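You operate a simulated robot arm through the tools that you are given. There is no shell and no other tool. Be economical: measure what you need, move in short steps, check, and stop when the job is done.

The job below is to be done with a simulated two-armed robot. You get a single attempt, and the scene is never put back.

## Task
Pump the bilge well down under LOW with the hand pump, into the small green bucket.
Fine: bilge switch off before you pump; bucket on the ledge at the well's edge, pump in the well with its hose over it; hold the hand pump while you work its knob; no water beside the bucket; stand the pump back. Set down upright: small green bucket, hand pump.
Where things are to end (x, y in the base frame): small green bucket within 20 mm of [120, 600].
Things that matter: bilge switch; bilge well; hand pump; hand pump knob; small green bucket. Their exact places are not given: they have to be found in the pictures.

Only the result counts: the job must be done as asked and must still hold three seconds after the hand-in. Knocking over, shifting, dropping, spilling or breaking anything else fails it.

## Robot
Two 7-joint arms with two-finger parallel grippers on one trunk, on a base that drives. Base frame: it is fixed to the floor where the robot stands at the start and does not move with it; the origin is under the middle of the robot, x ahead of it, y to its left, z up; the surface under the hand at the start is at about z = 750. Lengths are in mm, angles in degrees, forces in N, time in s.
The left shoulder is at the start at [70, 163, 1345], the right one opposite. With the tool pointing down near the work surface each hand reaches from about 100 to 820 mm from the robot's upright axis, wherever it stands, measured 20 degrees to its own side. Places, roughly: bilge switch [900, 0, 1400]; bilge well [0, 800, 700]; hand pump (22x8x41 cm) [-200, 1000, 900]; hand pump knob [-200, 1000, 1200]. Payload 3.43 kg a hand.
The TCP of each hand is the grasp point between the finger pads, 34 mm short of the fingertips. In the tool frame z runs along the fingers and y along their closing line. The gripper opens to 128 mm. The fingers are 24 mm wide and 12 mm thick; the gripper's body (48 by 130 mm) begins 96 mm behind the TCP.
Orientation is that of the tool frame in the base frame, as a unit quaternion [w, x, y, z]. With the fingers straight down and closing along the base's y, the tool's x points along the base's -x, its y along +y and its z along -z.

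## Interface
- The arms move only by the tool arm_command. It takes "left_moves", "right_moves" or both (then of equal length, played together; a hand with none holds still); each is a list of rows, each an object (a shift or turn left out is 0, a gripper value left out holds the last) with "gripper": the finger opening in cm, from 0 to 12.8; "travel": the shift along the tool's x, y, z in cm, a list of three; "rotation": the turn, a rotation vector about the tool's x, y, z in degrees, a list of three. In form: [{"gripper": gripper, "travel": [x, y, z], "rotation": [ax, ay, az]}, ...]. A call has 1 to 10 rows; each row shifts and turns the commanded pose from where the row before left it, along the tool's axes as they then stand. Rows are played at 5 a second. More than 50 mm and 8.6 degrees between two rows, or a gripper value outside its range, and nothing of the call is played. A pose out of reach is approached as far as the arm can. The call stops where the force on the tool passes 60 N (or 10 N more than at its start, if that is more) or the arm is blocked; 0.2 s more then pass. Each finger travels about 153 mm/s and halts on what it meets, pressing with about 38 N; the grip force reading is that of the motor and also rises with nothing between the fingers. The clock runs only during rows and for 0.2 s after the last one: add rows that do not move to give the fingers time. The reply holds the time, the measured pose of the TCP, the force on the tool along the base axes, the opening and the grip force, in the units named above and with some noise, with the torque about the TCP (base axes, N m) and any sound that the robot's microphone picked up.
- Cameras (640 x 400 px; columns grow to the right, rows downward): "scene" is now at [110.7, 69.5, 1587.9]; the picture's right is [0.75, -0.66, 0.00], its down [-0.28, -0.32, -0.91] and it looks along [0.60, 0.68, -0.42] (base axes); focal length 214 px, centre (320, 200). "left" rides on the left gripper at [76, 11, -160] in its tool frame; the picture's right is [-0.15, 0.99, 0.00], its down [-0.88, -0.13, -0.45] and it looks along [-0.45, -0.07, 0.89] (tool axes); focal length 234 px, centre (320, 200). "right" rides on the right gripper at [76, -11, -160] in its tool frame; the picture's right is [0.15, 0.99, 0.00], its down [-0.88, 0.13, -0.46] and it looks along [-0.45, 0.07, 0.89] (tool axes); focal length 234 px, centre (320, 200).
- camera(camera): a new picture of that camera. No time passes.
- move_column(by): slides the trunk up (or, below 0, down) by that many mm; the arms and the scene camera ride with it, the base frame stays. It gives what a move gives, with no picture.
- drive_base(legs): drives the robot by 1 to 6 legs, each [ahead, left, turn to the left] in mm, mm and degrees, along the robot's own axes; the way and the turn of a leg run together, so that a leg with both is an arc; at most 1500 mm and 180 degrees a leg. The arms and the cameras ride along, it lands a little off, and it stops where it bumps. It gives what a move gives.
- head_to(pan, tilt): turns the head with the scene camera to pan (to the left, within 86 degrees either way) and tilt (down, from -29 to 69), counted from straight ahead of the robot. It gives what a move gives.
- point_at(camera, pixels): for up to 12 pixels [column, row] of the newest picture of that camera ("zoom" is the newest enlarged one), the place [x, y, z] in the base frame of the surface seen there, good to about 2 mm. No time passes.
- enlarge(camera, box): a new picture of the part [left, top, right, bottom] of that camera's present view, enlarged. No time passes.
- sign_off(): hands the job in; it is judged then, once.

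Keep the steps short. Do not move on a guess: measure, check each grasp and each placing, and mend mistakes. In all there are 80 turns and 70 pictures (those below and enlarged ones count). Leave the grippers open and the arms clear of the work at the hand-in unless told otherwise, and finish with a single line.

The tools are called after "Request:" as name(argument=value, ...) on one line, values as JSON. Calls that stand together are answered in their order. arm_command: Moves the arms, as the interface text tells. Its arguments: {"type":"object","properties":{"left_moves":{"type":"array","items":{"type":"object","properties":{"gripper":{"type":"number"},"travel":{"type":"array","items":{"type":"number"}},"rotation":{"type":"array","items":{"type":"number"}}}}},"right_moves":{"type":"array","items":{"type":"object","properties":{"gripper":{"type":"number"},"travel":{"type":"array","items":{"type":"number"}},"rotation":{"type":"array","items":{"type":"number"}}}}}},"required":[]} The other tools are called the same way: move_column (by) slides the trunk up or down; drive_base (legs) drives the base; head_to (pan, tilt) turns the head that bears the scene camera; camera (camera) takes a picture; point_at (camera, pixels) gives the place of the surface under pixels of a picture; enlarge (camera, box) takes an enlarged picture of a part of a camera's view; sign_off () hands the job in.

At the start:

```text
time_s: 0.0
left_tcp_pos: [318.6, 453.4, 1617.7]
left_tcp_rot: [0.001, -0.001, 1.0, 0.0]
left_contact_force: [0.6, 0.1, -0.4]
left_moment: [0.0, 0.01, -0.01]
left_finger_gap: 127.8
left_grasp_force: 0.0
right_tcp_pos: [356.8, 57.3, 1625.7]
right_tcp_rot: [0.001, -0.001, 1.0, 0.001]
right_contact_force: [0.8, -0.2, 0.5]
right_moment: [-0.02, -0.02, -0.02]
right_finger_gap: 128.0
right_grasp_force: 0.1
trunk travel left (down, up): [-825.0, 115.0]
robot x, y, heading: [2.1, -1.9, -0.0]
head pan, tilt: [48.8, 24.9]
```

scene: 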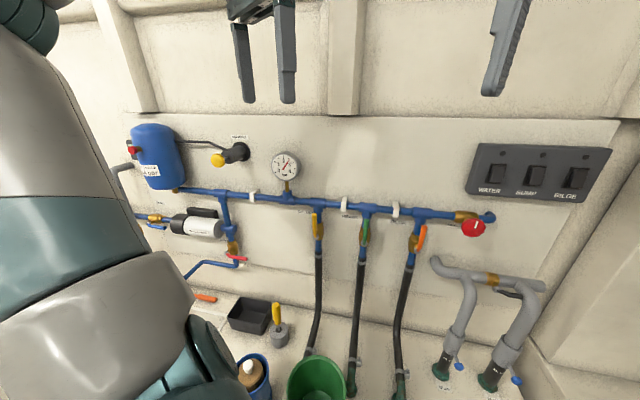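
right: 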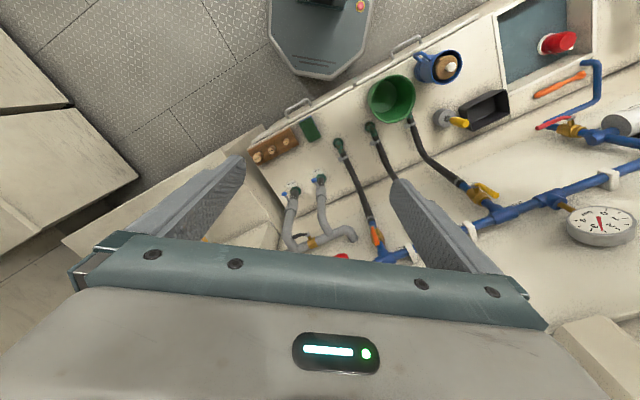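
left: 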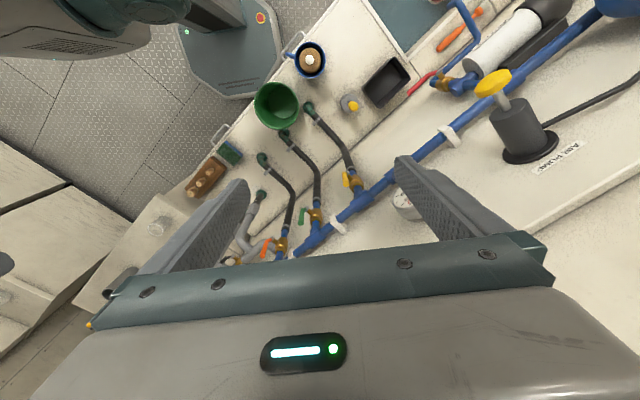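

I see a wall panel with the switches WATER, SUMP and BILGE, and a worktop with a green bucket. The left arm hides part of the view, so I turn the head further left to find the well and the pump.

Request:
head_to(pan=86, tilt=45)

Request:
camera(camera="scene")

Request:
point_at(camera="left", pixels=[[277, 105], [312, 60], [385, 82], [353, 105], [230, 153], [206, 178], [420, 20], [495, 82]])

Request:
point_at(camera="right", pixels=[[555, 43], [510, 40], [560, 85], [320, 20], [400, 45]])

```text
time_s: 1.0
left_tcp_pos: [320.3, 455.6, 1618.2]
left_tcp_rot: [0.0, -0.001, 1.0, 0.0]
left_contact_force: [0.0, -0.3, -0.7]
left_moment: [0.01, -0.02, 0.01]
left_finger_gap: 128.0
left_grasp_force: 0.0
right_tcp_pos: [355.8, 57.1, 1625.3]
right_tcp_rot: [0.0, 0.0, 1.0, 0.0]
right_contact_force: [0.2, 0.7, -0.4]
right_moment: [0.0, 0.0, 0.01]
right_finger_gap: 127.8
right_grasp_force: 0.0
trunk travel left (down, up): [-825.0, 115.0]
robot x, y, heading: [-1.4, 0.9, -0.1]
head pan, tilt: [85.9, 45.0]
```

```text
66 pictures are left
```

scene: 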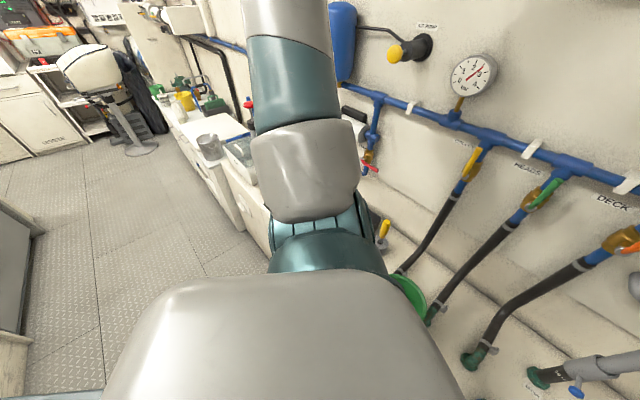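

```text
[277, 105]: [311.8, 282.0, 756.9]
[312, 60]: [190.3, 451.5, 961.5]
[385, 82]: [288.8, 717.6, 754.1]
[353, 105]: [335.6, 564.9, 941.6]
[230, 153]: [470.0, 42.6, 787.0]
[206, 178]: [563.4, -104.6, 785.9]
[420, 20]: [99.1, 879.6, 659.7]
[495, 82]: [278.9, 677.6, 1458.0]
```

```text
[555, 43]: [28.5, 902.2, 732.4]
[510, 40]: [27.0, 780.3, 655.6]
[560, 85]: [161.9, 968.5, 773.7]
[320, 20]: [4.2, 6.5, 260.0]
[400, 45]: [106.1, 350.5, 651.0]
```

The well is the sunken box at about [60, 850], with a red float, and the bench runs diagonally at about 33° to the robot. I turn the base to face the bench and look along it.

Request:
drive_base(legs=[[0, 0, 33]])

Request:
head_to(pan=0, tilt=45)

Request:
camera(camera="scene")

Request:
camera(camera="left")

```text
time_s: 3.0
left_tcp_pos: [20.1, 555.3, 1617.8]
left_tcp_rot: [0.0, -0.285, 0.958, 0.001]
left_contact_force: [0.2, -0.3, 0.2]
left_moment: [-0.01, 0.0, -0.03]
left_finger_gap: 128.3
left_grasp_force: 0.1
right_tcp_pos: [267.2, 242.5, 1625.8]
right_tcp_rot: [0.0, -0.285, 0.959, 0.0]
right_contact_force: [0.9, 0.0, -0.2]
right_moment: [-0.01, 0.0, -0.04]
right_finger_gap: 128.0
right_grasp_force: 0.1
trunk travel left (down, up): [-825.0, 115.0]
robot x, y, heading: [-2.3, -0.3, 33.4]
head pan, tilt: [85.9, 45.0]
```

```text
time_s: 4.6
left_tcp_pos: [20.3, 554.6, 1617.1]
left_tcp_rot: [-0.001, -0.285, 0.958, 0.001]
left_contact_force: [-0.1, 0.2, -0.4]
left_moment: [0.01, -0.03, 0.01]
left_finger_gap: 128.3
left_grasp_force: 0.1
right_tcp_pos: [267.5, 242.0, 1626.0]
right_tcp_rot: [0.0, -0.285, 0.959, 0.0]
right_contact_force: [0.2, -0.7, -0.1]
right_moment: [-0.01, 0.01, -0.02]
right_finger_gap: 127.9
right_grasp_force: 0.0
trunk travel left (down, up): [-825.0, 115.0]
robot x, y, heading: [1.2, 0.3, 32.9]
head pan, tilt: [0.0, 45.0]
```

```text
65 pictures are left
```

scene: 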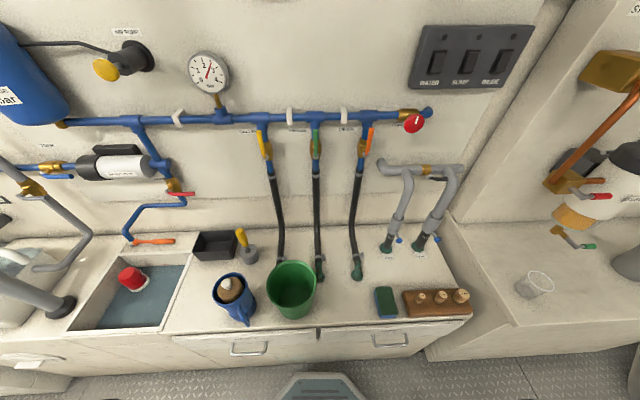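

```text
64 pictures are left
```

left: 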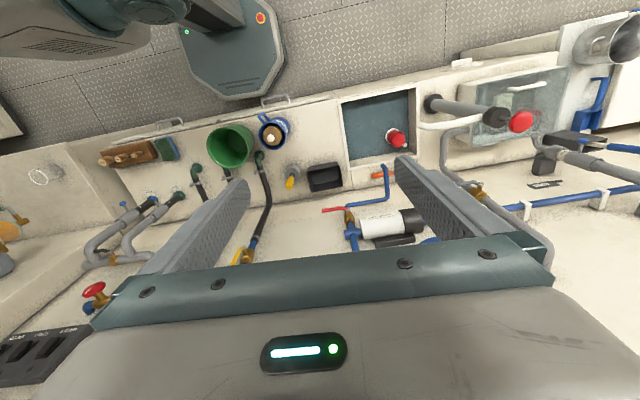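

Facing the bench, the view is clear: the well is at left, the pump with its red knob sits left of it, and the switch panel is at upper right. I enlarge the panel and look left at the pump.

Request:
enlarge(camera="scene", box=[400, 15, 560, 115])

Request:
point_at(camera="scene", pixels=[[291, 285], [291, 264], [312, 290], [270, 290], [78, 325], [160, 325], [189, 265], [128, 257], [130, 300], [135, 278], [228, 290], [180, 340]])

Request:
head_to(pan=50, tilt=45)

Request:
camera(camera="scene")

Request:
point_at(camera="zoom", pixels=[[500, 180], [420, 165], [280, 165]])

```text
4.00 times, centred on (480, 65) of scene
```

zoom: 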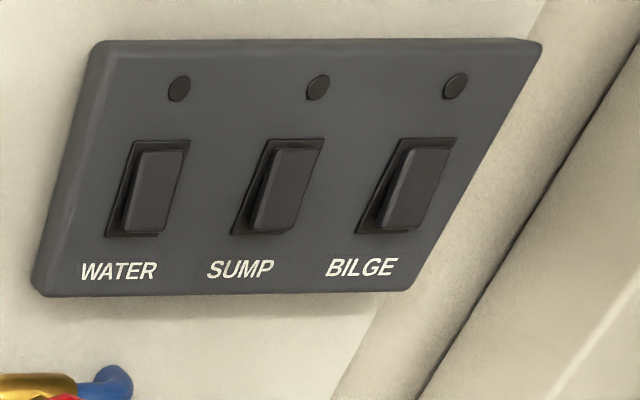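

```text
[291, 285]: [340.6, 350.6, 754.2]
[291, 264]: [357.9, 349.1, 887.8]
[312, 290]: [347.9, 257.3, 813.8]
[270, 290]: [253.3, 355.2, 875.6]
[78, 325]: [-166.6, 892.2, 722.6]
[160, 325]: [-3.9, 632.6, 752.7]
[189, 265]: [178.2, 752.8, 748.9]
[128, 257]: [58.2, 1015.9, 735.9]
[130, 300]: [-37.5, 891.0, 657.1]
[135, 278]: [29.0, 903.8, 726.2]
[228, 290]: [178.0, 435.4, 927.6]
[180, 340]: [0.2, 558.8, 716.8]
```

```text
time_s: 5.8
left_tcp_pos: [19.5, 554.9, 1617.6]
left_tcp_rot: [0.0, -0.286, 0.958, 0.0]
left_contact_force: [-0.5, 1.1, -0.1]
left_moment: [0.0, 0.01, -0.01]
left_finger_gap: 128.1
left_grasp_force: 0.1
right_tcp_pos: [266.2, 243.4, 1624.7]
right_tcp_rot: [0.001, -0.284, 0.959, 0.0]
right_contact_force: [-0.4, -0.4, 0.2]
right_moment: [0.01, -0.01, -0.01]
right_finger_gap: 128.0
right_grasp_force: 0.1
trunk travel left (down, up): [-825.0, 115.0]
robot x, y, heading: [2.1, 0.8, 33.1]
head pan, tilt: [50.0, 45.0]
```

```text
62 pictures are left
```

scene: 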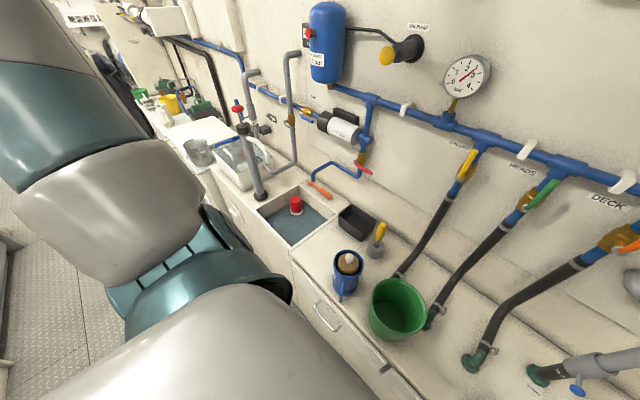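

```text
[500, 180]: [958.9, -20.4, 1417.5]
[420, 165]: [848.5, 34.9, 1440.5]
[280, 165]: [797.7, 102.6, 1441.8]
```

The switch's lower half stands out, but I need a closer look at its state. BILGE is at about [848, 35, 1440], so I drive 200 mm to the right along the bench and look again.

Request:
drive_base(legs=[[0, -230, 0]])

Request:
head_to(pan=-15, tilt=12)

Request:
camera(camera="scene")

```text
time_s: 7.5
left_tcp_pos: [141.6, 368.3, 1615.5]
left_tcp_rot: [0.0, -0.286, 0.958, -0.001]
left_contact_force: [-0.7, 0.7, -0.6]
left_moment: [-0.07, -0.02, 0.0]
left_finger_gap: 127.9
left_grasp_force: 0.0
right_tcp_pos: [389.7, 55.7, 1624.6]
right_tcp_rot: [0.0, -0.286, 0.958, -0.002]
right_contact_force: [-0.1, -0.3, 0.0]
right_moment: [-0.07, -0.04, 0.02]
right_finger_gap: 128.2
right_grasp_force: 0.0
trunk travel left (down, up): [-825.0, 115.0]
robot x, y, heading: [127.0, -189.4, 33.1]
head pan, tilt: [50.0, 45.0]
```

```text
time_s: 8.9
left_tcp_pos: [143.5, 362.9, 1617.1]
left_tcp_rot: [0.0, -0.286, 0.958, -0.001]
left_contact_force: [0.2, 0.5, -0.5]
left_moment: [-0.01, 0.06, 0.04]
left_finger_gap: 127.8
left_grasp_force: 0.0
right_tcp_pos: [391.6, 51.4, 1625.3]
right_tcp_rot: [0.001, -0.285, 0.958, -0.001]
right_contact_force: [0.1, -0.3, -0.8]
right_moment: [0.0, -0.06, -0.01]
right_finger_gap: 127.6
right_grasp_force: 0.0
trunk travel left (down, up): [-825.0, 115.0]
robot x, y, heading: [125.4, -191.5, 33.1]
head pan, tilt: [-15.0, 12.0]
```

```text
61 pictures are left
```

scene: 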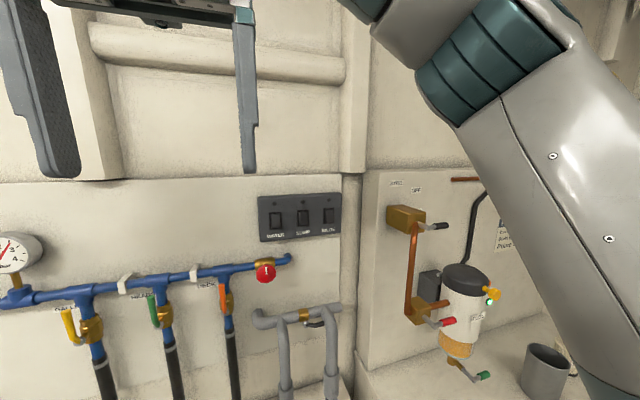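

Request:
enlarge(camera="scene", box=[252, 188, 348, 248])

Request:
point_at(camera="zoom", pixels=[[513, 150], [513, 170], [513, 190], [513, 210], [513, 230], [490, 190], [535, 190], [345, 150], [345, 190], [345, 230], [530, 120], [530, 85]])

```text
6.67 times, centred on (300, 218) of scene
```

zoom: 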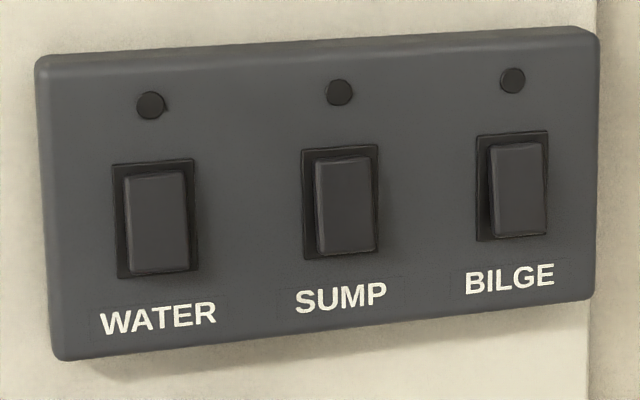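

```text
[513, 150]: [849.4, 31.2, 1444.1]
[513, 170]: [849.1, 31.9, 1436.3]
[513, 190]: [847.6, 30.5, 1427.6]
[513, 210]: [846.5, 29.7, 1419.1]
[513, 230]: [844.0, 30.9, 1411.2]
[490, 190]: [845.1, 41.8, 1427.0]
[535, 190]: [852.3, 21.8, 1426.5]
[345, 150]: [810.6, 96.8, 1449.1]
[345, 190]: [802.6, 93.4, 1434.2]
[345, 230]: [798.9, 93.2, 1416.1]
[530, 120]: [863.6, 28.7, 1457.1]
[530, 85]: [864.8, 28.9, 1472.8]
```

All three rockers look alike and all the lamps are dark, so I can't yet tell if BILGE is on. I turn the right hand to point forward and shift it to the right, to get a closer look from its camera and to be ready to press.

Request:
arm_command(right_moves=[{"gripper": 0, "travel": [0, -2.67, 0], "rotation": [0, -8.5, 0]}, {"travel": [0, -2.67, 0], "rotation": [0, -8.5, 0]}, {"travel": [0, -2.67, 0], "rotation": [0, -8.5, 0]}, {"travel": [0, -2.67, 0], "rotation": [0, -8.5, 0]}, {"travel": [0, -2.67, 0], "rotation": [0, -8.5, 0]}, {"travel": [0, -2.67, 0], "rotation": [0, -8.5, 0]}, {"travel": [0, -2.67, 0], "rotation": [0, -8.5, 0]}, {"travel": [0, -2.67, 0], "rotation": [0, -8.5, 0]}, {"travel": [0, -2.67, 0], "rotation": [0, -8.5, 0]}, {"travel": [0, -2.67, 0], "rotation": [0, -8.5, 0]}])

Request:
arm_command(right_moves=[{"rotation": [0, -5, 0]}, {"travel": [4, 0, 2]}, {"travel": [4, 0, 2]}, {"travel": [4, 0, 2]}, {"travel": [4, 0, 2]}, {"travel": [0, 0, 2]}, {"travel": [0, 0, 2]}])

Request:
camera(camera="right")

Request:
camera(camera="scene")

```text
time_s: 11.1
left_tcp_pos: [145.9, 360.4, 1617.7]
left_tcp_rot: [0.0, -0.285, 0.958, 0.001]
left_contact_force: [0.2, 0.3, 0.5]
left_moment: [0.05, 0.04, -0.02]
left_finger_gap: 128.1
left_grasp_force: 0.1
right_tcp_pos: [539.6, -175.3, 1630.0]
right_tcp_rot: [0.647, -0.21, 0.707, 0.193]
right_contact_force: [0.2, -0.5, 0.4]
right_moment: [-0.01, -0.04, 0.01]
right_finger_gap: 0.0
right_grasp_force: 33.2
right hand out of reach, approached as far as the arm can: row 10
trunk travel left (down, up): [-825.0, 115.0]
robot x, y, heading: [127.4, -191.9, 33.2]
head pan, tilt: [-15.0, 12.0]
```

```text
time_s: 12.7
left_tcp_pos: [143.8, 364.1, 1617.0]
left_tcp_rot: [0.0, -0.286, 0.958, -0.002]
left_contact_force: [0.4, 0.5, -0.2]
left_moment: [-0.01, 0.01, -0.01]
left_finger_gap: 127.9
left_grasp_force: 0.0
right_tcp_pos: [670.8, -62.8, 1593.3]
right_tcp_rot: [0.678, -0.201, 0.678, 0.201]
right_contact_force: [0.0, -0.2, 0.1]
right_moment: [0.0, -0.02, -0.03]
right_finger_gap: 0.3
right_grasp_force: 33.1
right hand out of reach, approached as far as the arm can: row 1, 2, 3, 4, 5
trunk travel left (down, up): [-825.0, 115.0]
robot x, y, heading: [123.6, -187.5, 33.1]
head pan, tilt: [-15.0, 12.0]
```

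```text
59 pictures are left
```

right: 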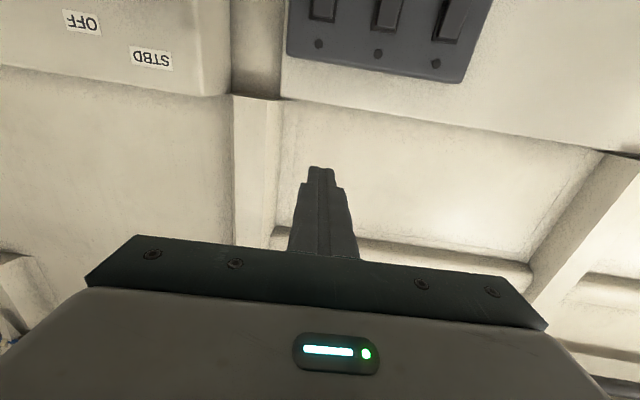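

```text
58 pictures are left
```

scene: 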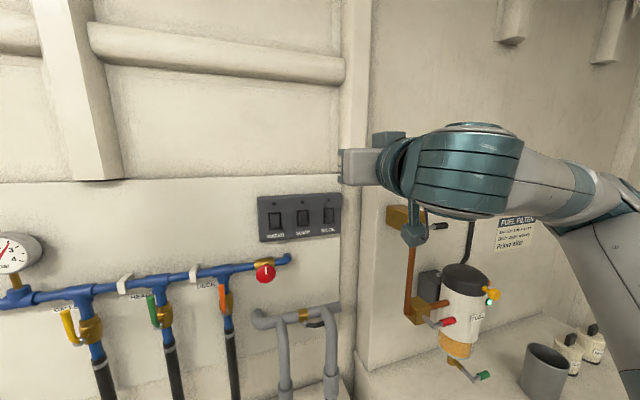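

The hand now points forward at [671, -63, 1593]. I lower it 160 mm to the rocker's height, about 160 mm from the wall, and look at the rocker close up.

Request:
arm_command(right_moves=[{"travel": [4, -0.4, 0]}, {"travel": [4, -0.4, 0]}, {"travel": [4, -0.5, 0]}, {"travel": [4, -0.5, 0]}])

Request:
enlarge(camera="right", box=[160, 0, 480, 200])

Request:
enlarge(camera="scene", box=[252, 188, 348, 248])

```text
time_s: 13.7
left_tcp_pos: [146.6, 363.1, 1617.7]
left_tcp_rot: [0.001, -0.286, 0.958, 0.001]
left_contact_force: [-0.6, 0.5, -0.2]
left_moment: [0.02, 0.02, -0.04]
left_finger_gap: 128.1
left_grasp_force: 0.0
right_tcp_pos: [727.7, -38.0, 1473.0]
right_tcp_rot: [0.678, -0.202, 0.678, 0.202]
right_contact_force: [0.3, 0.8, -0.2]
right_moment: [0.03, 0.0, 0.02]
right_finger_gap: 0.0
right_grasp_force: 33.3
right hand out of reach, approached as far as the arm can: row 1, 2, 3, 4
trunk travel left (down, up): [-825.0, 115.0]
robot x, y, heading: [123.2, -191.3, 32.9]
head pan, tilt: [-15.0, 12.0]
```

```text
2.00 times, centred on (320, 100) of right
```

zoom: 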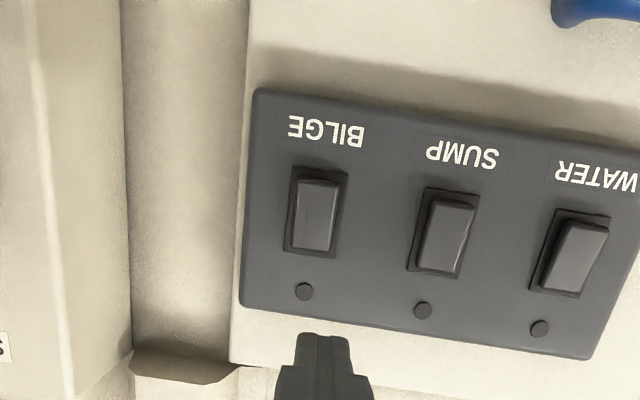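

```text
6.67 times, centred on (300, 218) of scene
```

zoom: 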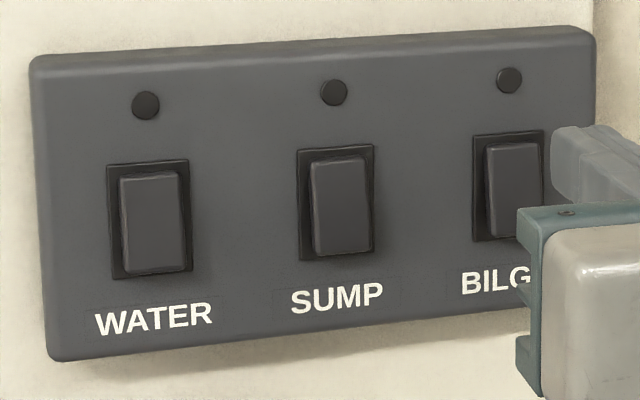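

BILGE seems tilted differently from SUMP and WATER. I enlarge the hand camera's view more and measure the tilts.

Request:
enlarge(camera="right", box=[276, 70, 484, 200])

Request:
point_at(camera="zoom", pixels=[[135, 75], [130, 100], [128, 125], [125, 150], [120, 165], [545, 110], [540, 140], [530, 180], [520, 215], [940, 1]])

```text
3.08 times, centred on (380, 135) of right
```

zoom: 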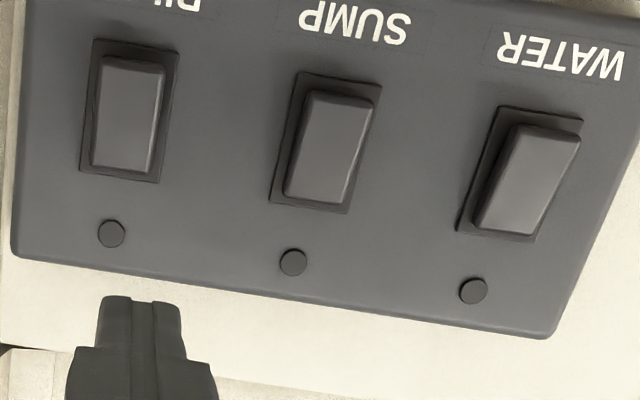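

```text
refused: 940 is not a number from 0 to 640
```

Request:
point_at(camera="zoom", pixels=[[135, 70], [130, 90], [128, 115], [125, 140], [120, 162], [340, 105], [335, 125], [328, 150], [320, 175], [312, 195], [545, 140], [510, 222]])

```text
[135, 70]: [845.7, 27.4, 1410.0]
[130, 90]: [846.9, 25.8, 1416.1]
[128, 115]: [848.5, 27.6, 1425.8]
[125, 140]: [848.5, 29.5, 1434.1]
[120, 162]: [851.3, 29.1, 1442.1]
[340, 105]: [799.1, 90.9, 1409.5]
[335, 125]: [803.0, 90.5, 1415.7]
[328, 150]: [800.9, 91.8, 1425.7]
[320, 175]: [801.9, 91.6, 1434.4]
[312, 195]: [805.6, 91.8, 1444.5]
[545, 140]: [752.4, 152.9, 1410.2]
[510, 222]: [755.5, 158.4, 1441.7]
```

All the rockers have the same tilt, with the lower end about 5 mm out and every lamp dark. I'll press the lower end of BILGE gently and watch the lamp and sound to learn which way is off. First I move in front of it.

Request:
arm_command(right_moves=[{"travel": [2, -0.5, 0]}, {"travel": [2, -0.5, 0]}, {"travel": [2.4, 0, 0]}, {"travel": [0, 0, 0]}])

```text
time_s: 14.7
left_tcp_pos: [143.1, 364.0, 1616.5]
left_tcp_rot: [0.0, -0.286, 0.958, -0.001]
left_contact_force: [-0.6, 0.1, -0.5]
left_moment: [0.01, -0.02, 0.03]
left_finger_gap: 127.8
left_grasp_force: 0.0
right_tcp_pos: [746.0, -35.7, 1430.1]
right_tcp_rot: [0.678, -0.201, 0.678, 0.201]
right_contact_force: [-1.3, -0.7, -0.3]
right_moment: [-0.02, 0.01, -0.02]
right_finger_gap: 0.0
right_grasp_force: 33.1
right hand out of reach, approached as far as the arm can: row 1, 2, 3
trunk travel left (down, up): [-825.0, 115.0]
robot x, y, heading: [123.7, -191.3, 32.7]
head pan, tilt: [-15.0, 12.0]
```

Request:
arm_command(right_moves=[{"travel": [1.1, -0.1, 2]}, {"travel": [1.1, -0.1, 2]}, {"travel": [0, 0, 2]}, {"travel": [0, 0, 0]}])

Request:
camera(camera="scene")

```text
time_s: 15.7
left_tcp_pos: [142.7, 363.2, 1617.5]
left_tcp_rot: [0.002, -0.286, 0.958, 0.0]
left_contact_force: [-0.4, 0.7, -0.1]
left_moment: [0.0, -0.02, 0.02]
left_finger_gap: 128.3
left_grasp_force: 0.0
right_tcp_pos: [760.0, -23.4, 1430.2]
right_tcp_rot: [0.677, -0.202, 0.679, 0.2]
right_contact_force: [-0.1, -0.5, 0.2]
right_moment: [-0.01, 0.02, 0.01]
right_finger_gap: 0.1
right_grasp_force: 33.2
right hand out of reach, approached as far as the arm can: row 1, 2
trunk travel left (down, up): [-825.0, 115.0]
robot x, y, heading: [122.6, -192.4, 33.3]
head pan, tilt: [-15.0, 12.0]
```

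```text
54 pictures are left
```

scene: 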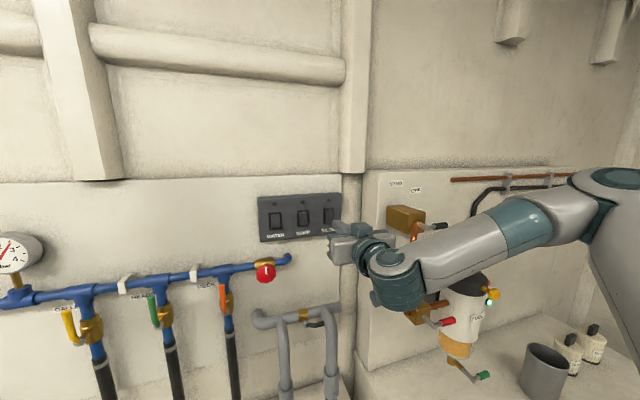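

The arm won't go lower at this stretch, but the trunk can. I lower it 22 mm.

Request:
move_column(by=-22)

Request:
arm_command(right_moves=[{"travel": [0, -0.2, 2]}, {"travel": [0, 0, 2]}, {"travel": [0, 0, 1]}, {"travel": [0, 0, 0]}])

Request:
camera(camera="right")

```text
time_s: 16.4
left_tcp_pos: [144.4, 363.2, 1596.3]
left_tcp_rot: [0.0, -0.286, 0.958, -0.001]
left_contact_force: [0.9, 0.5, 0.8]
left_moment: [-0.02, 0.04, 0.0]
left_finger_gap: 128.0
left_grasp_force: 0.1
right_tcp_pos: [762.2, -24.0, 1407.5]
right_tcp_rot: [0.677, -0.202, 0.679, 0.201]
right_contact_force: [0.0, 0.0, -0.7]
right_moment: [-0.04, 0.03, -0.01]
right_finger_gap: 0.0
right_grasp_force: 33.1
trunk travel left (down, up): [-803.0, 137.0]
robot x, y, heading: [124.8, -191.0, 33.0]
head pan, tilt: [-15.0, 12.0]
```

```text
time_s: 17.4
left_tcp_pos: [144.1, 364.1, 1594.4]
left_tcp_rot: [0.0, -0.285, 0.958, -0.002]
left_contact_force: [-0.5, 0.4, 0.3]
left_moment: [-0.02, 0.0, 0.02]
left_finger_gap: 127.9
left_grasp_force: 0.0
right_tcp_pos: [771.2, -18.0, 1408.6]
right_tcp_rot: [0.676, -0.202, 0.68, 0.2]
right_contact_force: [0.2, -0.1, -0.2]
right_moment: [0.02, -0.01, 0.01]
right_finger_gap: 0.0
right_grasp_force: 33.1
right hand out of reach, approached as far as the arm can: row 1, 2, 3
trunk travel left (down, up): [-803.0, 137.0]
robot x, y, heading: [124.9, -193.8, 33.1]
head pan, tilt: [-15.0, 12.0]
```

```text
53 pictures are left
```

right: 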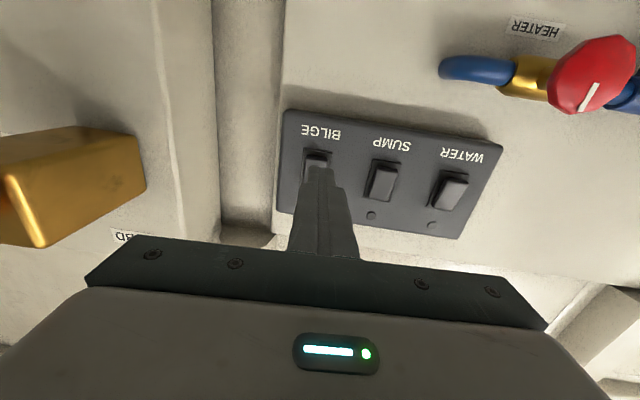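

The arm is at full stretch. I draw the hand back 5 cm, drive 90 mm ahead, and check.

Request:
arm_command(right_moves=[{"travel": [0, -0.2, -2.5]}, {"travel": [0, 0, -2.5]}, {"travel": [0, 0, 0]}])

Request:
drive_base(legs=[[85, 0, 0]])

Request:
camera(camera="right")

```text
time_s: 18.2
left_tcp_pos: [145.0, 364.2, 1594.6]
left_tcp_rot: [-0.001, -0.285, 0.958, 0.0]
left_contact_force: [0.3, 0.3, 0.2]
left_moment: [0.02, -0.01, 0.01]
left_finger_gap: 128.1
left_grasp_force: 0.0
right_tcp_pos: [744.3, -36.9, 1411.8]
right_tcp_rot: [0.677, -0.203, 0.679, 0.201]
right_contact_force: [0.6, 0.0, 0.1]
right_moment: [-0.01, 0.03, 0.0]
right_finger_gap: 0.1
right_grasp_force: 33.0
right hand out of reach, approached as far as the arm can: row 2
trunk travel left (down, up): [-803.0, 137.0]
robot x, y, heading: [125.5, -189.6, 33.1]
head pan, tilt: [-15.0, 12.0]
```

```text
time_s: 19.3
left_tcp_pos: [199.8, 400.3, 1591.1]
left_tcp_rot: [-0.005, -0.287, 0.958, -0.002]
left_contact_force: [1.3, -0.3, -1.2]
left_moment: [-0.08, 0.11, -0.05]
left_finger_gap: 127.8
left_grasp_force: 0.2
right_tcp_pos: [799.0, 1.2, 1407.8]
right_tcp_rot: [0.675, -0.203, 0.68, 0.2]
right_contact_force: [-0.1, 0.8, -1.1]
right_moment: [0.07, -0.04, 0.02]
right_finger_gap: 0.0
right_grasp_force: 33.4
trunk travel left (down, up): [-803.0, 137.0]
robot x, y, heading: [171.0, -159.2, 33.4]
head pan, tilt: [-15.0, 12.0]
stopped in leg 1: the robot was blocked; the commanded pose is now the measured one
```

```text
52 pictures are left
```

right: 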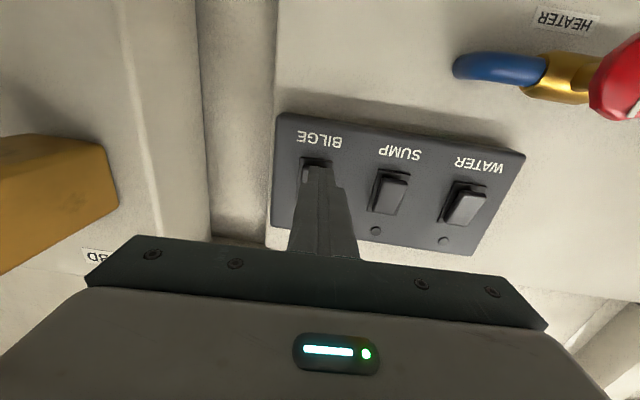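

The base stopped at the bench after 55 mm, which is enough: the tips are about 19 mm from the lower end of the rocker. I press in small steps.

Request:
arm_command(right_moves=[{"travel": [0, -0.2, 1.0]}, {"travel": [0, 0, 0.6]}, {"travel": [0, 0, 0.4]}, {"travel": [0, 0, 0.4]}, {"travel": [0, 0, 0.3]}, {"travel": [0, 0, 0]}])

Request:
camera(camera="right")

```text
time_s: 20.7
left_tcp_pos: [192.0, 394.6, 1594.3]
left_tcp_rot: [-0.001, -0.287, 0.958, -0.001]
left_contact_force: [0.2, 0.1, 0.0]
left_moment: [-0.01, -0.01, 0.0]
left_finger_gap: 128.0
left_grasp_force: 0.0
right_tcp_pos: [813.8, 8.5, 1412.1]
right_tcp_rot: [0.676, -0.204, 0.679, 0.202]
right_contact_force: [0.2, -0.1, -0.5]
right_moment: [-0.02, -0.04, 0.01]
right_finger_gap: 0.2
right_grasp_force: 33.2
trunk travel left (down, up): [-803.0, 137.0]
robot x, y, heading: [175.5, -160.4, 33.4]
head pan, tilt: [-15.0, 12.0]
```

```text
51 pictures are left
```

right: 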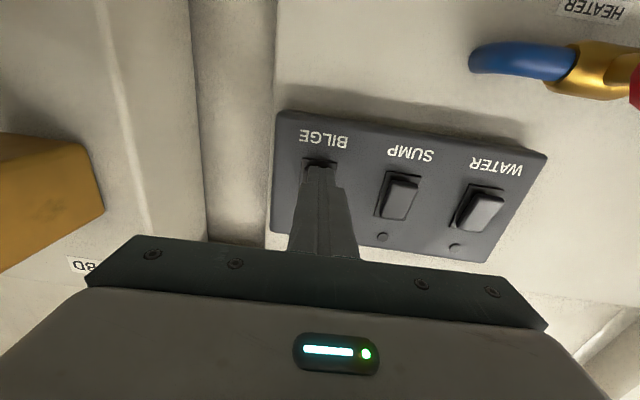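

There is no contact yet, with about 2–3 mm left. I go on in 3 mm steps, slightly lower.

Request:
arm_command(right_moves=[{"travel": [0.4, 0, 0.2]}, {"travel": [0, 0, 0.3]}, {"travel": [0, 0, 0.3]}, {"travel": [0, 0, 0.3]}, {"travel": [0, 0, 0]}])

Request:
enlarge(camera="scene", box=[230, 170, 390, 270])

```text
time_s: 21.9
left_tcp_pos: [186.6, 391.8, 1594.2]
left_tcp_rot: [0.001, -0.287, 0.958, 0.0]
left_contact_force: [0.4, -0.3, 0.8]
left_moment: [0.01, 0.01, -0.03]
left_finger_gap: 128.0
left_grasp_force: 0.0
right_tcp_pos: [820.9, 11.0, 1409.0]
right_tcp_rot: [0.674, -0.205, 0.68, 0.202]
right_contact_force: [-22.8, -9.6, -19.0]
right_moment: [-0.37, 0.21, 0.36]
right_finger_gap: 0.0
right_grasp_force: 33.6
trunk travel left (down, up): [-803.0, 137.0]
robot x, y, heading: [173.4, -162.7, 33.3]
head pan, tilt: [-15.0, 12.0]
```

```text
4.00 times, centred on (310, 220) of scene
```

zoom: 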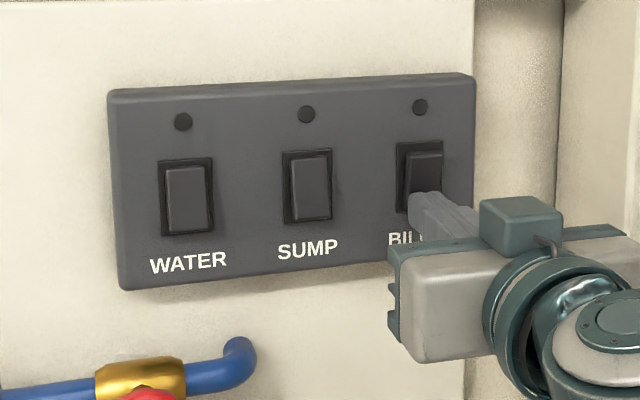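

The force is 25 N and the rocker's top looks out now. I back off 5 cm and look at the rocker and the lamp.

Request:
arm_command(right_moves=[{"travel": [0, 0, -2.5]}, {"travel": [0, 0, -2.5]}, {"travel": [0, 0, 0]}])

Request:
enlarge(camera="scene", box=[252, 178, 364, 248])

Request:
point_at(camera="zoom", pixels=[[470, 155], [470, 170], [470, 185], [470, 200], [470, 215], [290, 170], [290, 235]])

```text
time_s: 22.7
left_tcp_pos: [189.4, 394.4, 1594.1]
left_tcp_rot: [-0.001, -0.288, 0.958, -0.001]
left_contact_force: [0.5, 0.3, 0.1]
left_moment: [0.03, 0.01, -0.04]
left_finger_gap: 128.3
left_grasp_force: 0.0
right_tcp_pos: [791.6, -3.1, 1413.3]
right_tcp_rot: [0.677, -0.203, 0.678, 0.202]
right_contact_force: [0.2, -0.3, -0.1]
right_moment: [0.0, 0.01, -0.01]
right_finger_gap: 0.1
right_grasp_force: 32.4
right hand out of reach, approached as far as the arm can: row 2
trunk travel left (down, up): [-803.0, 137.0]
robot x, y, heading: [174.4, -161.9, 33.5]
head pan, tilt: [-15.0, 12.0]
```

```text
5.71 times, centred on (308, 213) of scene
```

zoom: 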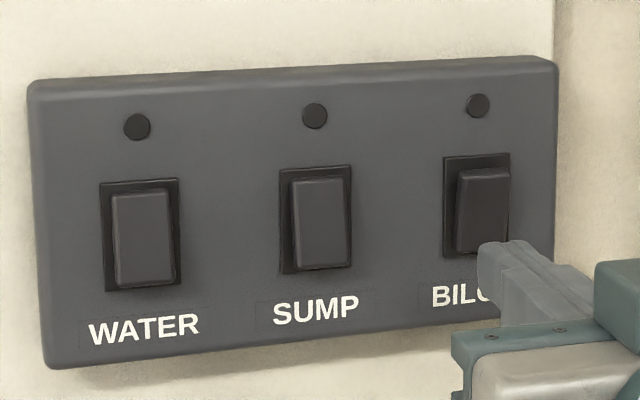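

```text
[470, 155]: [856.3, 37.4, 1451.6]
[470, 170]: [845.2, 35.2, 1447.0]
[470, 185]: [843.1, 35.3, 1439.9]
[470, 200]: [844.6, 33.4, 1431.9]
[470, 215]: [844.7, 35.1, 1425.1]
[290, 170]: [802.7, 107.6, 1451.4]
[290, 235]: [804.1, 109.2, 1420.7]
```

The BILGE rocker has flipped. I look at its lamp and tilt more closely with both cameras.

Request:
enlarge(camera="right", box=[250, 80, 570, 280])

Request:
enlarge(camera="scene", box=[316, 184, 356, 209])

```text
2.00 times, centred on (410, 180) of right
```

zoom: 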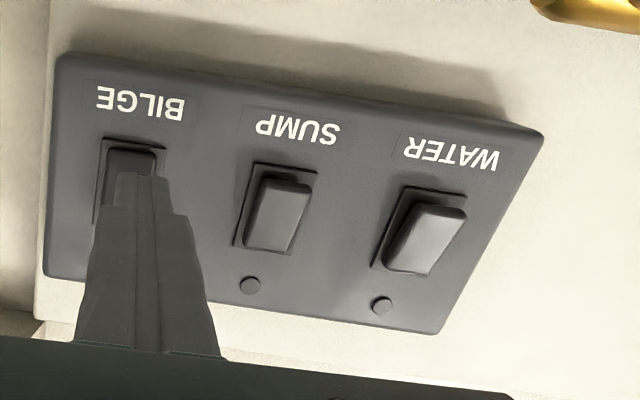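

```text
16.00 times, centred on (336, 196) of scene
```

zoom: 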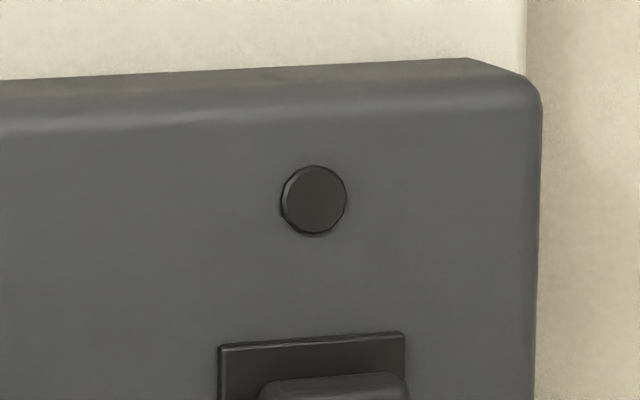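

BILGE now has its lower end pressed in while the other two are unchanged. The lamp is dark either way, so I take pressed down as OFF (ON was up, like the others), and I'll check later that the well level doesn't change by itself. I back the base off and fold the right hand down again.

Request:
drive_base(legs=[[-110, 0, 0]])

Request:
arm_command(right_moves=[{"rotation": [0, 8.5, 0]}, {"rotation": [0, 8.5, 0], "travel": [0, 2, 0]}, {"rotation": [0, 8.5, 0], "travel": [0, 2, 0]}, {"rotation": [0, 8.5, 0], "travel": [0, 2, 0]}, {"rotation": [0, 8.5, 0], "travel": [0, 2, 0]}, {"rotation": [0, 8.5, 0]}, {"rotation": [0, 8.5, 0]}, {"rotation": [0, 8.5, 0]}, {"rotation": [0, 8.5, 0]}, {"rotation": [0, 8.5, 0]}])

Request:
arm_command(right_moves=[{"rotation": [0, 5, 0], "gripper": 12.8}, {"travel": [4, 0, -2]}, {"travel": [4, 0, -2]}, {"travel": [4, 0, -2]}, {"travel": [4, 0, -2]}, {"travel": [4, 0, -2]}, {"travel": [4, 0, -2]}])

Request:
head_to(pan=40, tilt=40)

Request:
camera(camera="scene")

```text
time_s: 23.9
left_tcp_pos: [101.9, 334.8, 1593.9]
left_tcp_rot: [-0.002, -0.287, 0.958, -0.002]
left_contact_force: [-0.1, -0.9, -0.4]
left_moment: [-0.01, 0.04, 0.01]
left_finger_gap: 128.2
left_grasp_force: 0.1
right_tcp_pos: [702.2, -63.2, 1410.8]
right_tcp_rot: [0.676, -0.203, 0.679, 0.202]
right_contact_force: [0.4, 1.2, 0.1]
right_moment: [0.04, 0.0, 0.03]
right_finger_gap: 0.2
right_grasp_force: 33.1
trunk travel left (down, up): [-803.0, 137.0]
robot x, y, heading: [80.8, -221.4, 33.3]
head pan, tilt: [-15.0, 12.0]
```

```text
time_s: 26.1
left_tcp_pos: [100.0, 334.9, 1592.8]
left_tcp_rot: [0.0, -0.287, 0.958, -0.002]
left_contact_force: [-0.2, -0.4, 0.5]
left_moment: [0.02, 0.03, -0.01]
left_finger_gap: 128.0
left_grasp_force: 0.0
right_tcp_pos: [657.4, 4.5, 1411.5]
right_tcp_rot: [0.039, -0.286, 0.957, 0.011]
right_contact_force: [-0.2, 1.5, 0.1]
right_moment: [-0.01, 0.0, 0.02]
right_finger_gap: 0.0
right_grasp_force: 32.4
trunk travel left (down, up): [-803.0, 137.0]
robot x, y, heading: [82.4, -223.1, 33.5]
head pan, tilt: [-15.0, 12.0]
```

```text
time_s: 27.7
left_tcp_pos: [97.3, 333.5, 1595.4]
left_tcp_rot: [0.0, -0.288, 0.958, -0.001]
left_contact_force: [-1.1, 0.1, 0.2]
left_moment: [0.04, -0.03, -0.01]
left_finger_gap: 127.9
left_grasp_force: 0.1
right_tcp_pos: [453.0, -130.6, 1535.3]
right_tcp_rot: [-0.001, -0.286, 0.958, -0.002]
right_contact_force: [-0.2, 0.2, -0.7]
right_moment: [0.01, -0.02, -0.01]
right_finger_gap: 128.1
right_grasp_force: 0.0
trunk travel left (down, up): [-803.0, 137.0]
robot x, y, heading: [79.8, -222.7, 33.2]
head pan, tilt: [-15.0, 12.0]
```

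```text
time_s: 28.9
left_tcp_pos: [99.2, 333.8, 1595.0]
left_tcp_rot: [-0.001, -0.286, 0.958, -0.001]
left_contact_force: [-0.1, -0.8, -0.4]
left_moment: [-0.02, 0.03, 0.01]
left_finger_gap: 128.2
left_grasp_force: 0.0
right_tcp_pos: [456.0, -130.5, 1534.9]
right_tcp_rot: [-0.002, -0.286, 0.958, 0.0]
right_contact_force: [-0.1, -1.1, -0.5]
right_moment: [-0.01, -0.02, -0.03]
right_finger_gap: 128.2
right_grasp_force: 0.0
trunk travel left (down, up): [-803.0, 137.0]
robot x, y, heading: [83.2, -220.8, 33.2]
head pan, tilt: [40.0, 40.0]
```

```text
46 pictures are left
```

scene: 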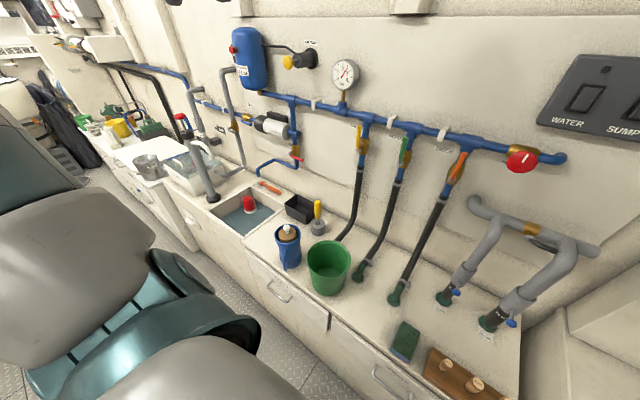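

I drive left about 850 mm along the clear floor to the well, with the hands at z ≈ 1550 and clear of the wall.

Request:
drive_base(legs=[[0, 850, 0]])

Request:
head_to(pan=12, tilt=45)

Request:
camera(camera="scene")

```text
time_s: 33.4
left_tcp_pos: [-356.7, 1045.3, 1594.3]
left_tcp_rot: [-0.001, -0.281, 0.96, -0.001]
left_contact_force: [0.3, -0.1, 0.3]
left_moment: [0.02, 0.02, 0.02]
left_finger_gap: 128.0
left_grasp_force: 0.1
right_tcp_pos: [-5.7, 577.2, 1534.5]
right_tcp_rot: [-0.002, -0.281, 0.96, -0.001]
right_contact_force: [0.8, -0.4, 0.1]
right_moment: [0.03, -0.03, -0.05]
right_finger_gap: 128.1
right_grasp_force: 0.0
trunk travel left (down, up): [-803.0, 137.0]
robot x, y, heading: [-380.0, 488.7, 32.6]
head pan, tilt: [40.0, 40.0]
```

```text
time_s: 34.4
left_tcp_pos: [-358.5, 1046.4, 1593.2]
left_tcp_rot: [-0.001, -0.282, 0.959, -0.001]
left_contact_force: [-1.0, 0.5, -0.4]
left_moment: [-0.01, 0.01, 0.0]
left_finger_gap: 128.1
left_grasp_force: 0.1
right_tcp_pos: [-5.7, 578.9, 1535.0]
right_tcp_rot: [-0.001, -0.281, 0.96, -0.001]
right_contact_force: [0.5, 0.3, -0.4]
right_moment: [-0.02, 0.0, 0.0]
right_finger_gap: 128.0
right_grasp_force: 0.0
trunk travel left (down, up): [-803.0, 137.0]
robot x, y, heading: [-379.1, 493.2, 32.8]
head pan, tilt: [12.0, 45.0]
```

```text
45 pictures are left
```

scene: 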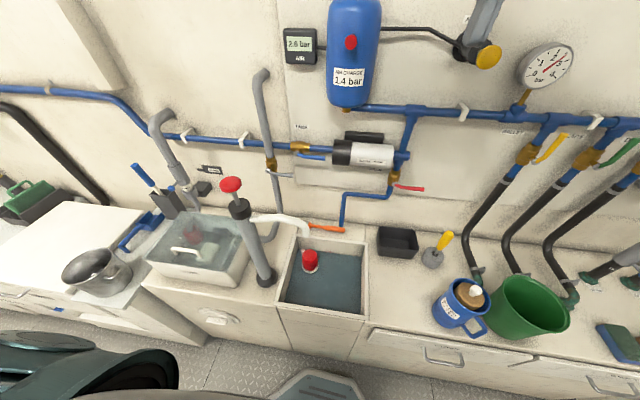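

The view is excellent: the pump stands left of the well with its red knob at (232,184), a black collar, a foot at (267,280), and a white hose curving right. I zoom and measure.

Request:
enlarge(camera="scene", box=[200, 170, 400, 295])

Request:
point_at(camera="zoom", pixels=[[102, 45], [120, 95], [128, 125], [150, 175], [190, 260], [212, 345], [215, 375], [190, 150], [260, 155], [330, 170], [345, 210], [350, 310]])

Request:
point_at(camera="scene", pixels=[[283, 298], [362, 308], [367, 246], [297, 240], [320, 290], [345, 270], [350, 358], [400, 310], [490, 300], [560, 315], [515, 275], [462, 300]])

```text
3.20 times, centred on (300, 232) of scene
```

zoom: 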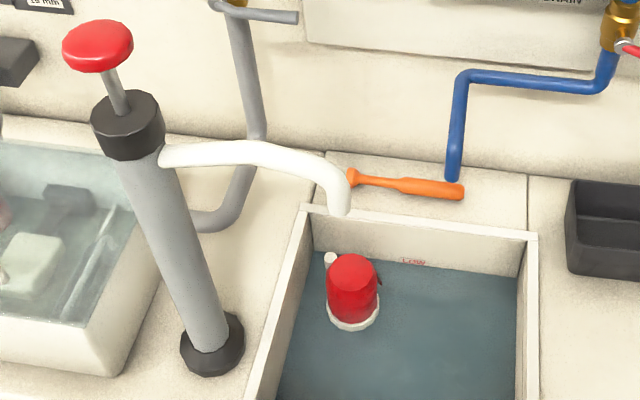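

```text
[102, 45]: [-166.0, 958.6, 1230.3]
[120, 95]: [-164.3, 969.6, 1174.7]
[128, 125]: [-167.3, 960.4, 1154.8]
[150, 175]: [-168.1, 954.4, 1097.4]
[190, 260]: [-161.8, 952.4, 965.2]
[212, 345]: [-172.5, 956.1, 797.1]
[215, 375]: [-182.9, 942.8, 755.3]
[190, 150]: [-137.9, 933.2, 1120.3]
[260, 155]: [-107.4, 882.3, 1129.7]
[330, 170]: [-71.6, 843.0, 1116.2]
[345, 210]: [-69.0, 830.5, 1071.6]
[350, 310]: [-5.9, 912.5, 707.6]
```

```text
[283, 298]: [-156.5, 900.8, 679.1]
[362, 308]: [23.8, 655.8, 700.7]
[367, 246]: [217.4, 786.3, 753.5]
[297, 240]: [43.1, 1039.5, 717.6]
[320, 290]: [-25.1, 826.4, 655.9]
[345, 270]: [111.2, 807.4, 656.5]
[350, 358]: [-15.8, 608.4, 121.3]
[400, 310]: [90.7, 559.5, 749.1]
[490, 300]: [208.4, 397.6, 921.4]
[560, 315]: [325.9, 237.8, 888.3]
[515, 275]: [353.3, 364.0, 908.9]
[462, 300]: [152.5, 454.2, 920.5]
```

The pump stands at about [-160, 963] with its hose pointing right along the bench. I zoom on the LOW mark for a baseline, and on the bucket.

Request:
enlarge(camera="scene", box=[270, 225, 390, 300])

Request:
point_at(camera="zoom", pixels=[[295, 165], [295, 185], [400, 200], [250, 330], [400, 330], [440, 110], [500, 110]])

Request:
enlarge(camera="scene", box=[420, 240, 596, 350])

Request:
point_at(camera="zoom", pixels=[[395, 130], [540, 270], [260, 240], [400, 320], [300, 160], [500, 180], [330, 250], [450, 280]])

```text
5.33 times, centred on (330, 262) of scene
```

zoom: 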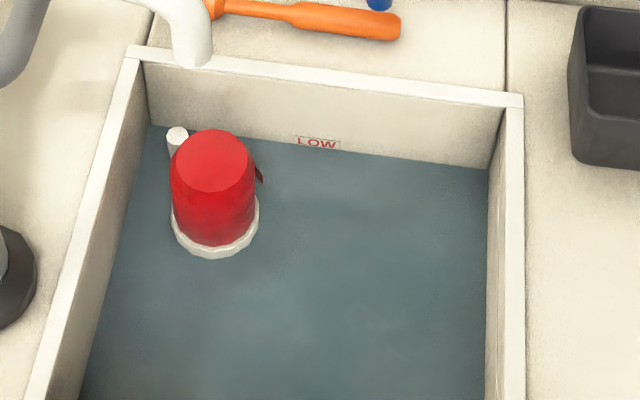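

```text
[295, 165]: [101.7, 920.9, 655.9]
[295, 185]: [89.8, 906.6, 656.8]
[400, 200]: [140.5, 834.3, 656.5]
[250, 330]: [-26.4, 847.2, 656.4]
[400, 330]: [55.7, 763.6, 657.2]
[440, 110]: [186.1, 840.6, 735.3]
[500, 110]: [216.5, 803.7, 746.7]
```

```text
3.64 times, centred on (508, 295) of scene
```

zoom: 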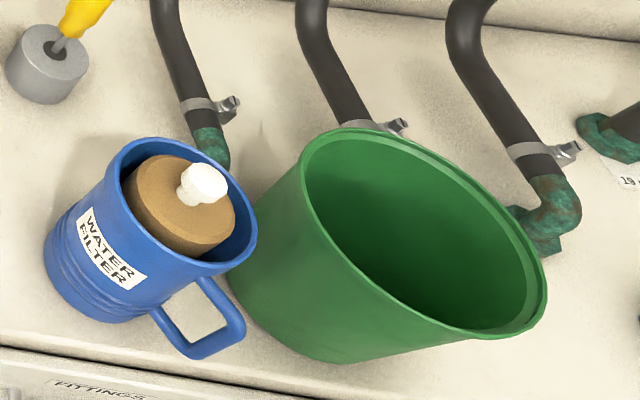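

```text
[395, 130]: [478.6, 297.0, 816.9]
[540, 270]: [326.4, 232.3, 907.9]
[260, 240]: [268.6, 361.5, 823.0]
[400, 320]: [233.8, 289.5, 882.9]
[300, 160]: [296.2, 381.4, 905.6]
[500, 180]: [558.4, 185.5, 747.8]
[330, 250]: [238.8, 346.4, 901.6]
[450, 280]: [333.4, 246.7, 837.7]
```

Water is at z = 656.5 and the LOW mark sits at the waterline. The bucket rim is at z ≈ 907, centred near [313, 310], about 156 mm across, so I'll pinch its near rim with the right hand. I drive right to t ≈ 300 and turn the right hand 90° so its fingers close fore-and-aft.

Request:
drive_base(legs=[[0, -315, 0]])

Request:
arm_command(right_moves=[{"rotation": [0, 0, 8.5]}, {"rotation": [0, 0, 8.5]}, {"rotation": [0, 0, 8.5]}, {"rotation": [0, 0, 8.5]}, {"rotation": [0, 0, 8.5]}, {"rotation": [0, 0, 8.5]}, {"rotation": [0, 0, 8.5]}, {"rotation": [0, 0, 8.5]}, {"rotation": [0, 0, 8.5]}, {"rotation": [0, 0, 8.5]}])

Request:
head_to(pan=-10, tilt=55)

Request:
camera(camera="scene")

```text
time_s: 36.5
left_tcp_pos: [-190.5, 785.4, 1594.2]
left_tcp_rot: [0.0, -0.283, 0.959, -0.002]
left_contact_force: [0.5, 0.3, -0.5]
left_moment: [-0.04, 0.0, 0.03]
left_finger_gap: 128.1
left_grasp_force: 0.1
right_tcp_pos: [160.8, 317.5, 1534.3]
right_tcp_rot: [-0.001, -0.282, 0.959, -0.001]
right_contact_force: [-0.9, 0.1, 0.6]
right_moment: [0.0, -0.01, 0.01]
right_finger_gap: 127.8
right_grasp_force: 0.0
trunk travel left (down, up): [-803.0, 137.0]
robot x, y, heading: [-208.9, 225.5, 32.7]
head pan, tilt: [12.0, 45.0]
```

```text
time_s: 38.7
left_tcp_pos: [-188.1, 783.8, 1593.4]
left_tcp_rot: [0.0, -0.282, 0.959, -0.001]
left_contact_force: [-0.6, 0.3, -0.5]
left_moment: [0.01, 0.0, 0.02]
left_finger_gap: 128.1
left_grasp_force: 0.0
right_tcp_pos: [164.1, 315.5, 1534.3]
right_tcp_rot: [-0.001, 0.442, 0.897, -0.001]
right_contact_force: [-0.2, 0.5, -0.1]
right_moment: [0.02, -0.04, 0.0]
right_finger_gap: 128.0
right_grasp_force: 0.2
trunk travel left (down, up): [-803.0, 137.0]
robot x, y, heading: [-212.7, 228.4, 33.0]
head pan, tilt: [12.0, 45.0]
```

```text
time_s: 39.5
left_tcp_pos: [-189.3, 783.4, 1594.3]
left_tcp_rot: [0.0, -0.284, 0.959, -0.002]
left_contact_force: [0.2, 0.4, -0.3]
left_moment: [-0.01, -0.01, -0.02]
left_finger_gap: 128.0
left_grasp_force: 0.0
right_tcp_pos: [165.2, 315.7, 1534.6]
right_tcp_rot: [-0.001, 0.44, 0.898, -0.002]
right_contact_force: [-0.4, -1.1, -0.6]
right_moment: [0.02, 0.02, 0.0]
right_finger_gap: 127.9
right_grasp_force: 0.1
trunk travel left (down, up): [-803.0, 137.0]
robot x, y, heading: [-213.3, 228.2, 32.6]
head pan, tilt: [-10.0, 55.0]
```

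```text
41 pictures are left
```

scene: 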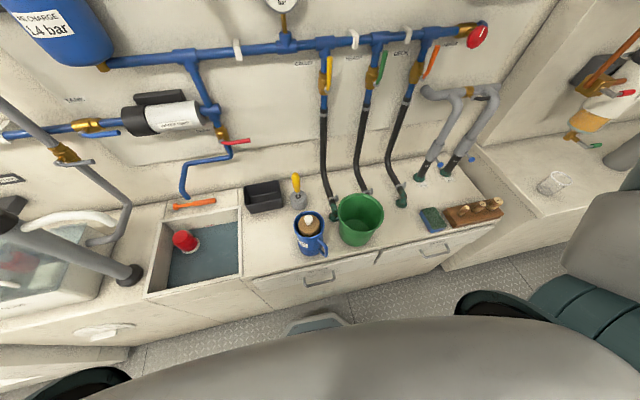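

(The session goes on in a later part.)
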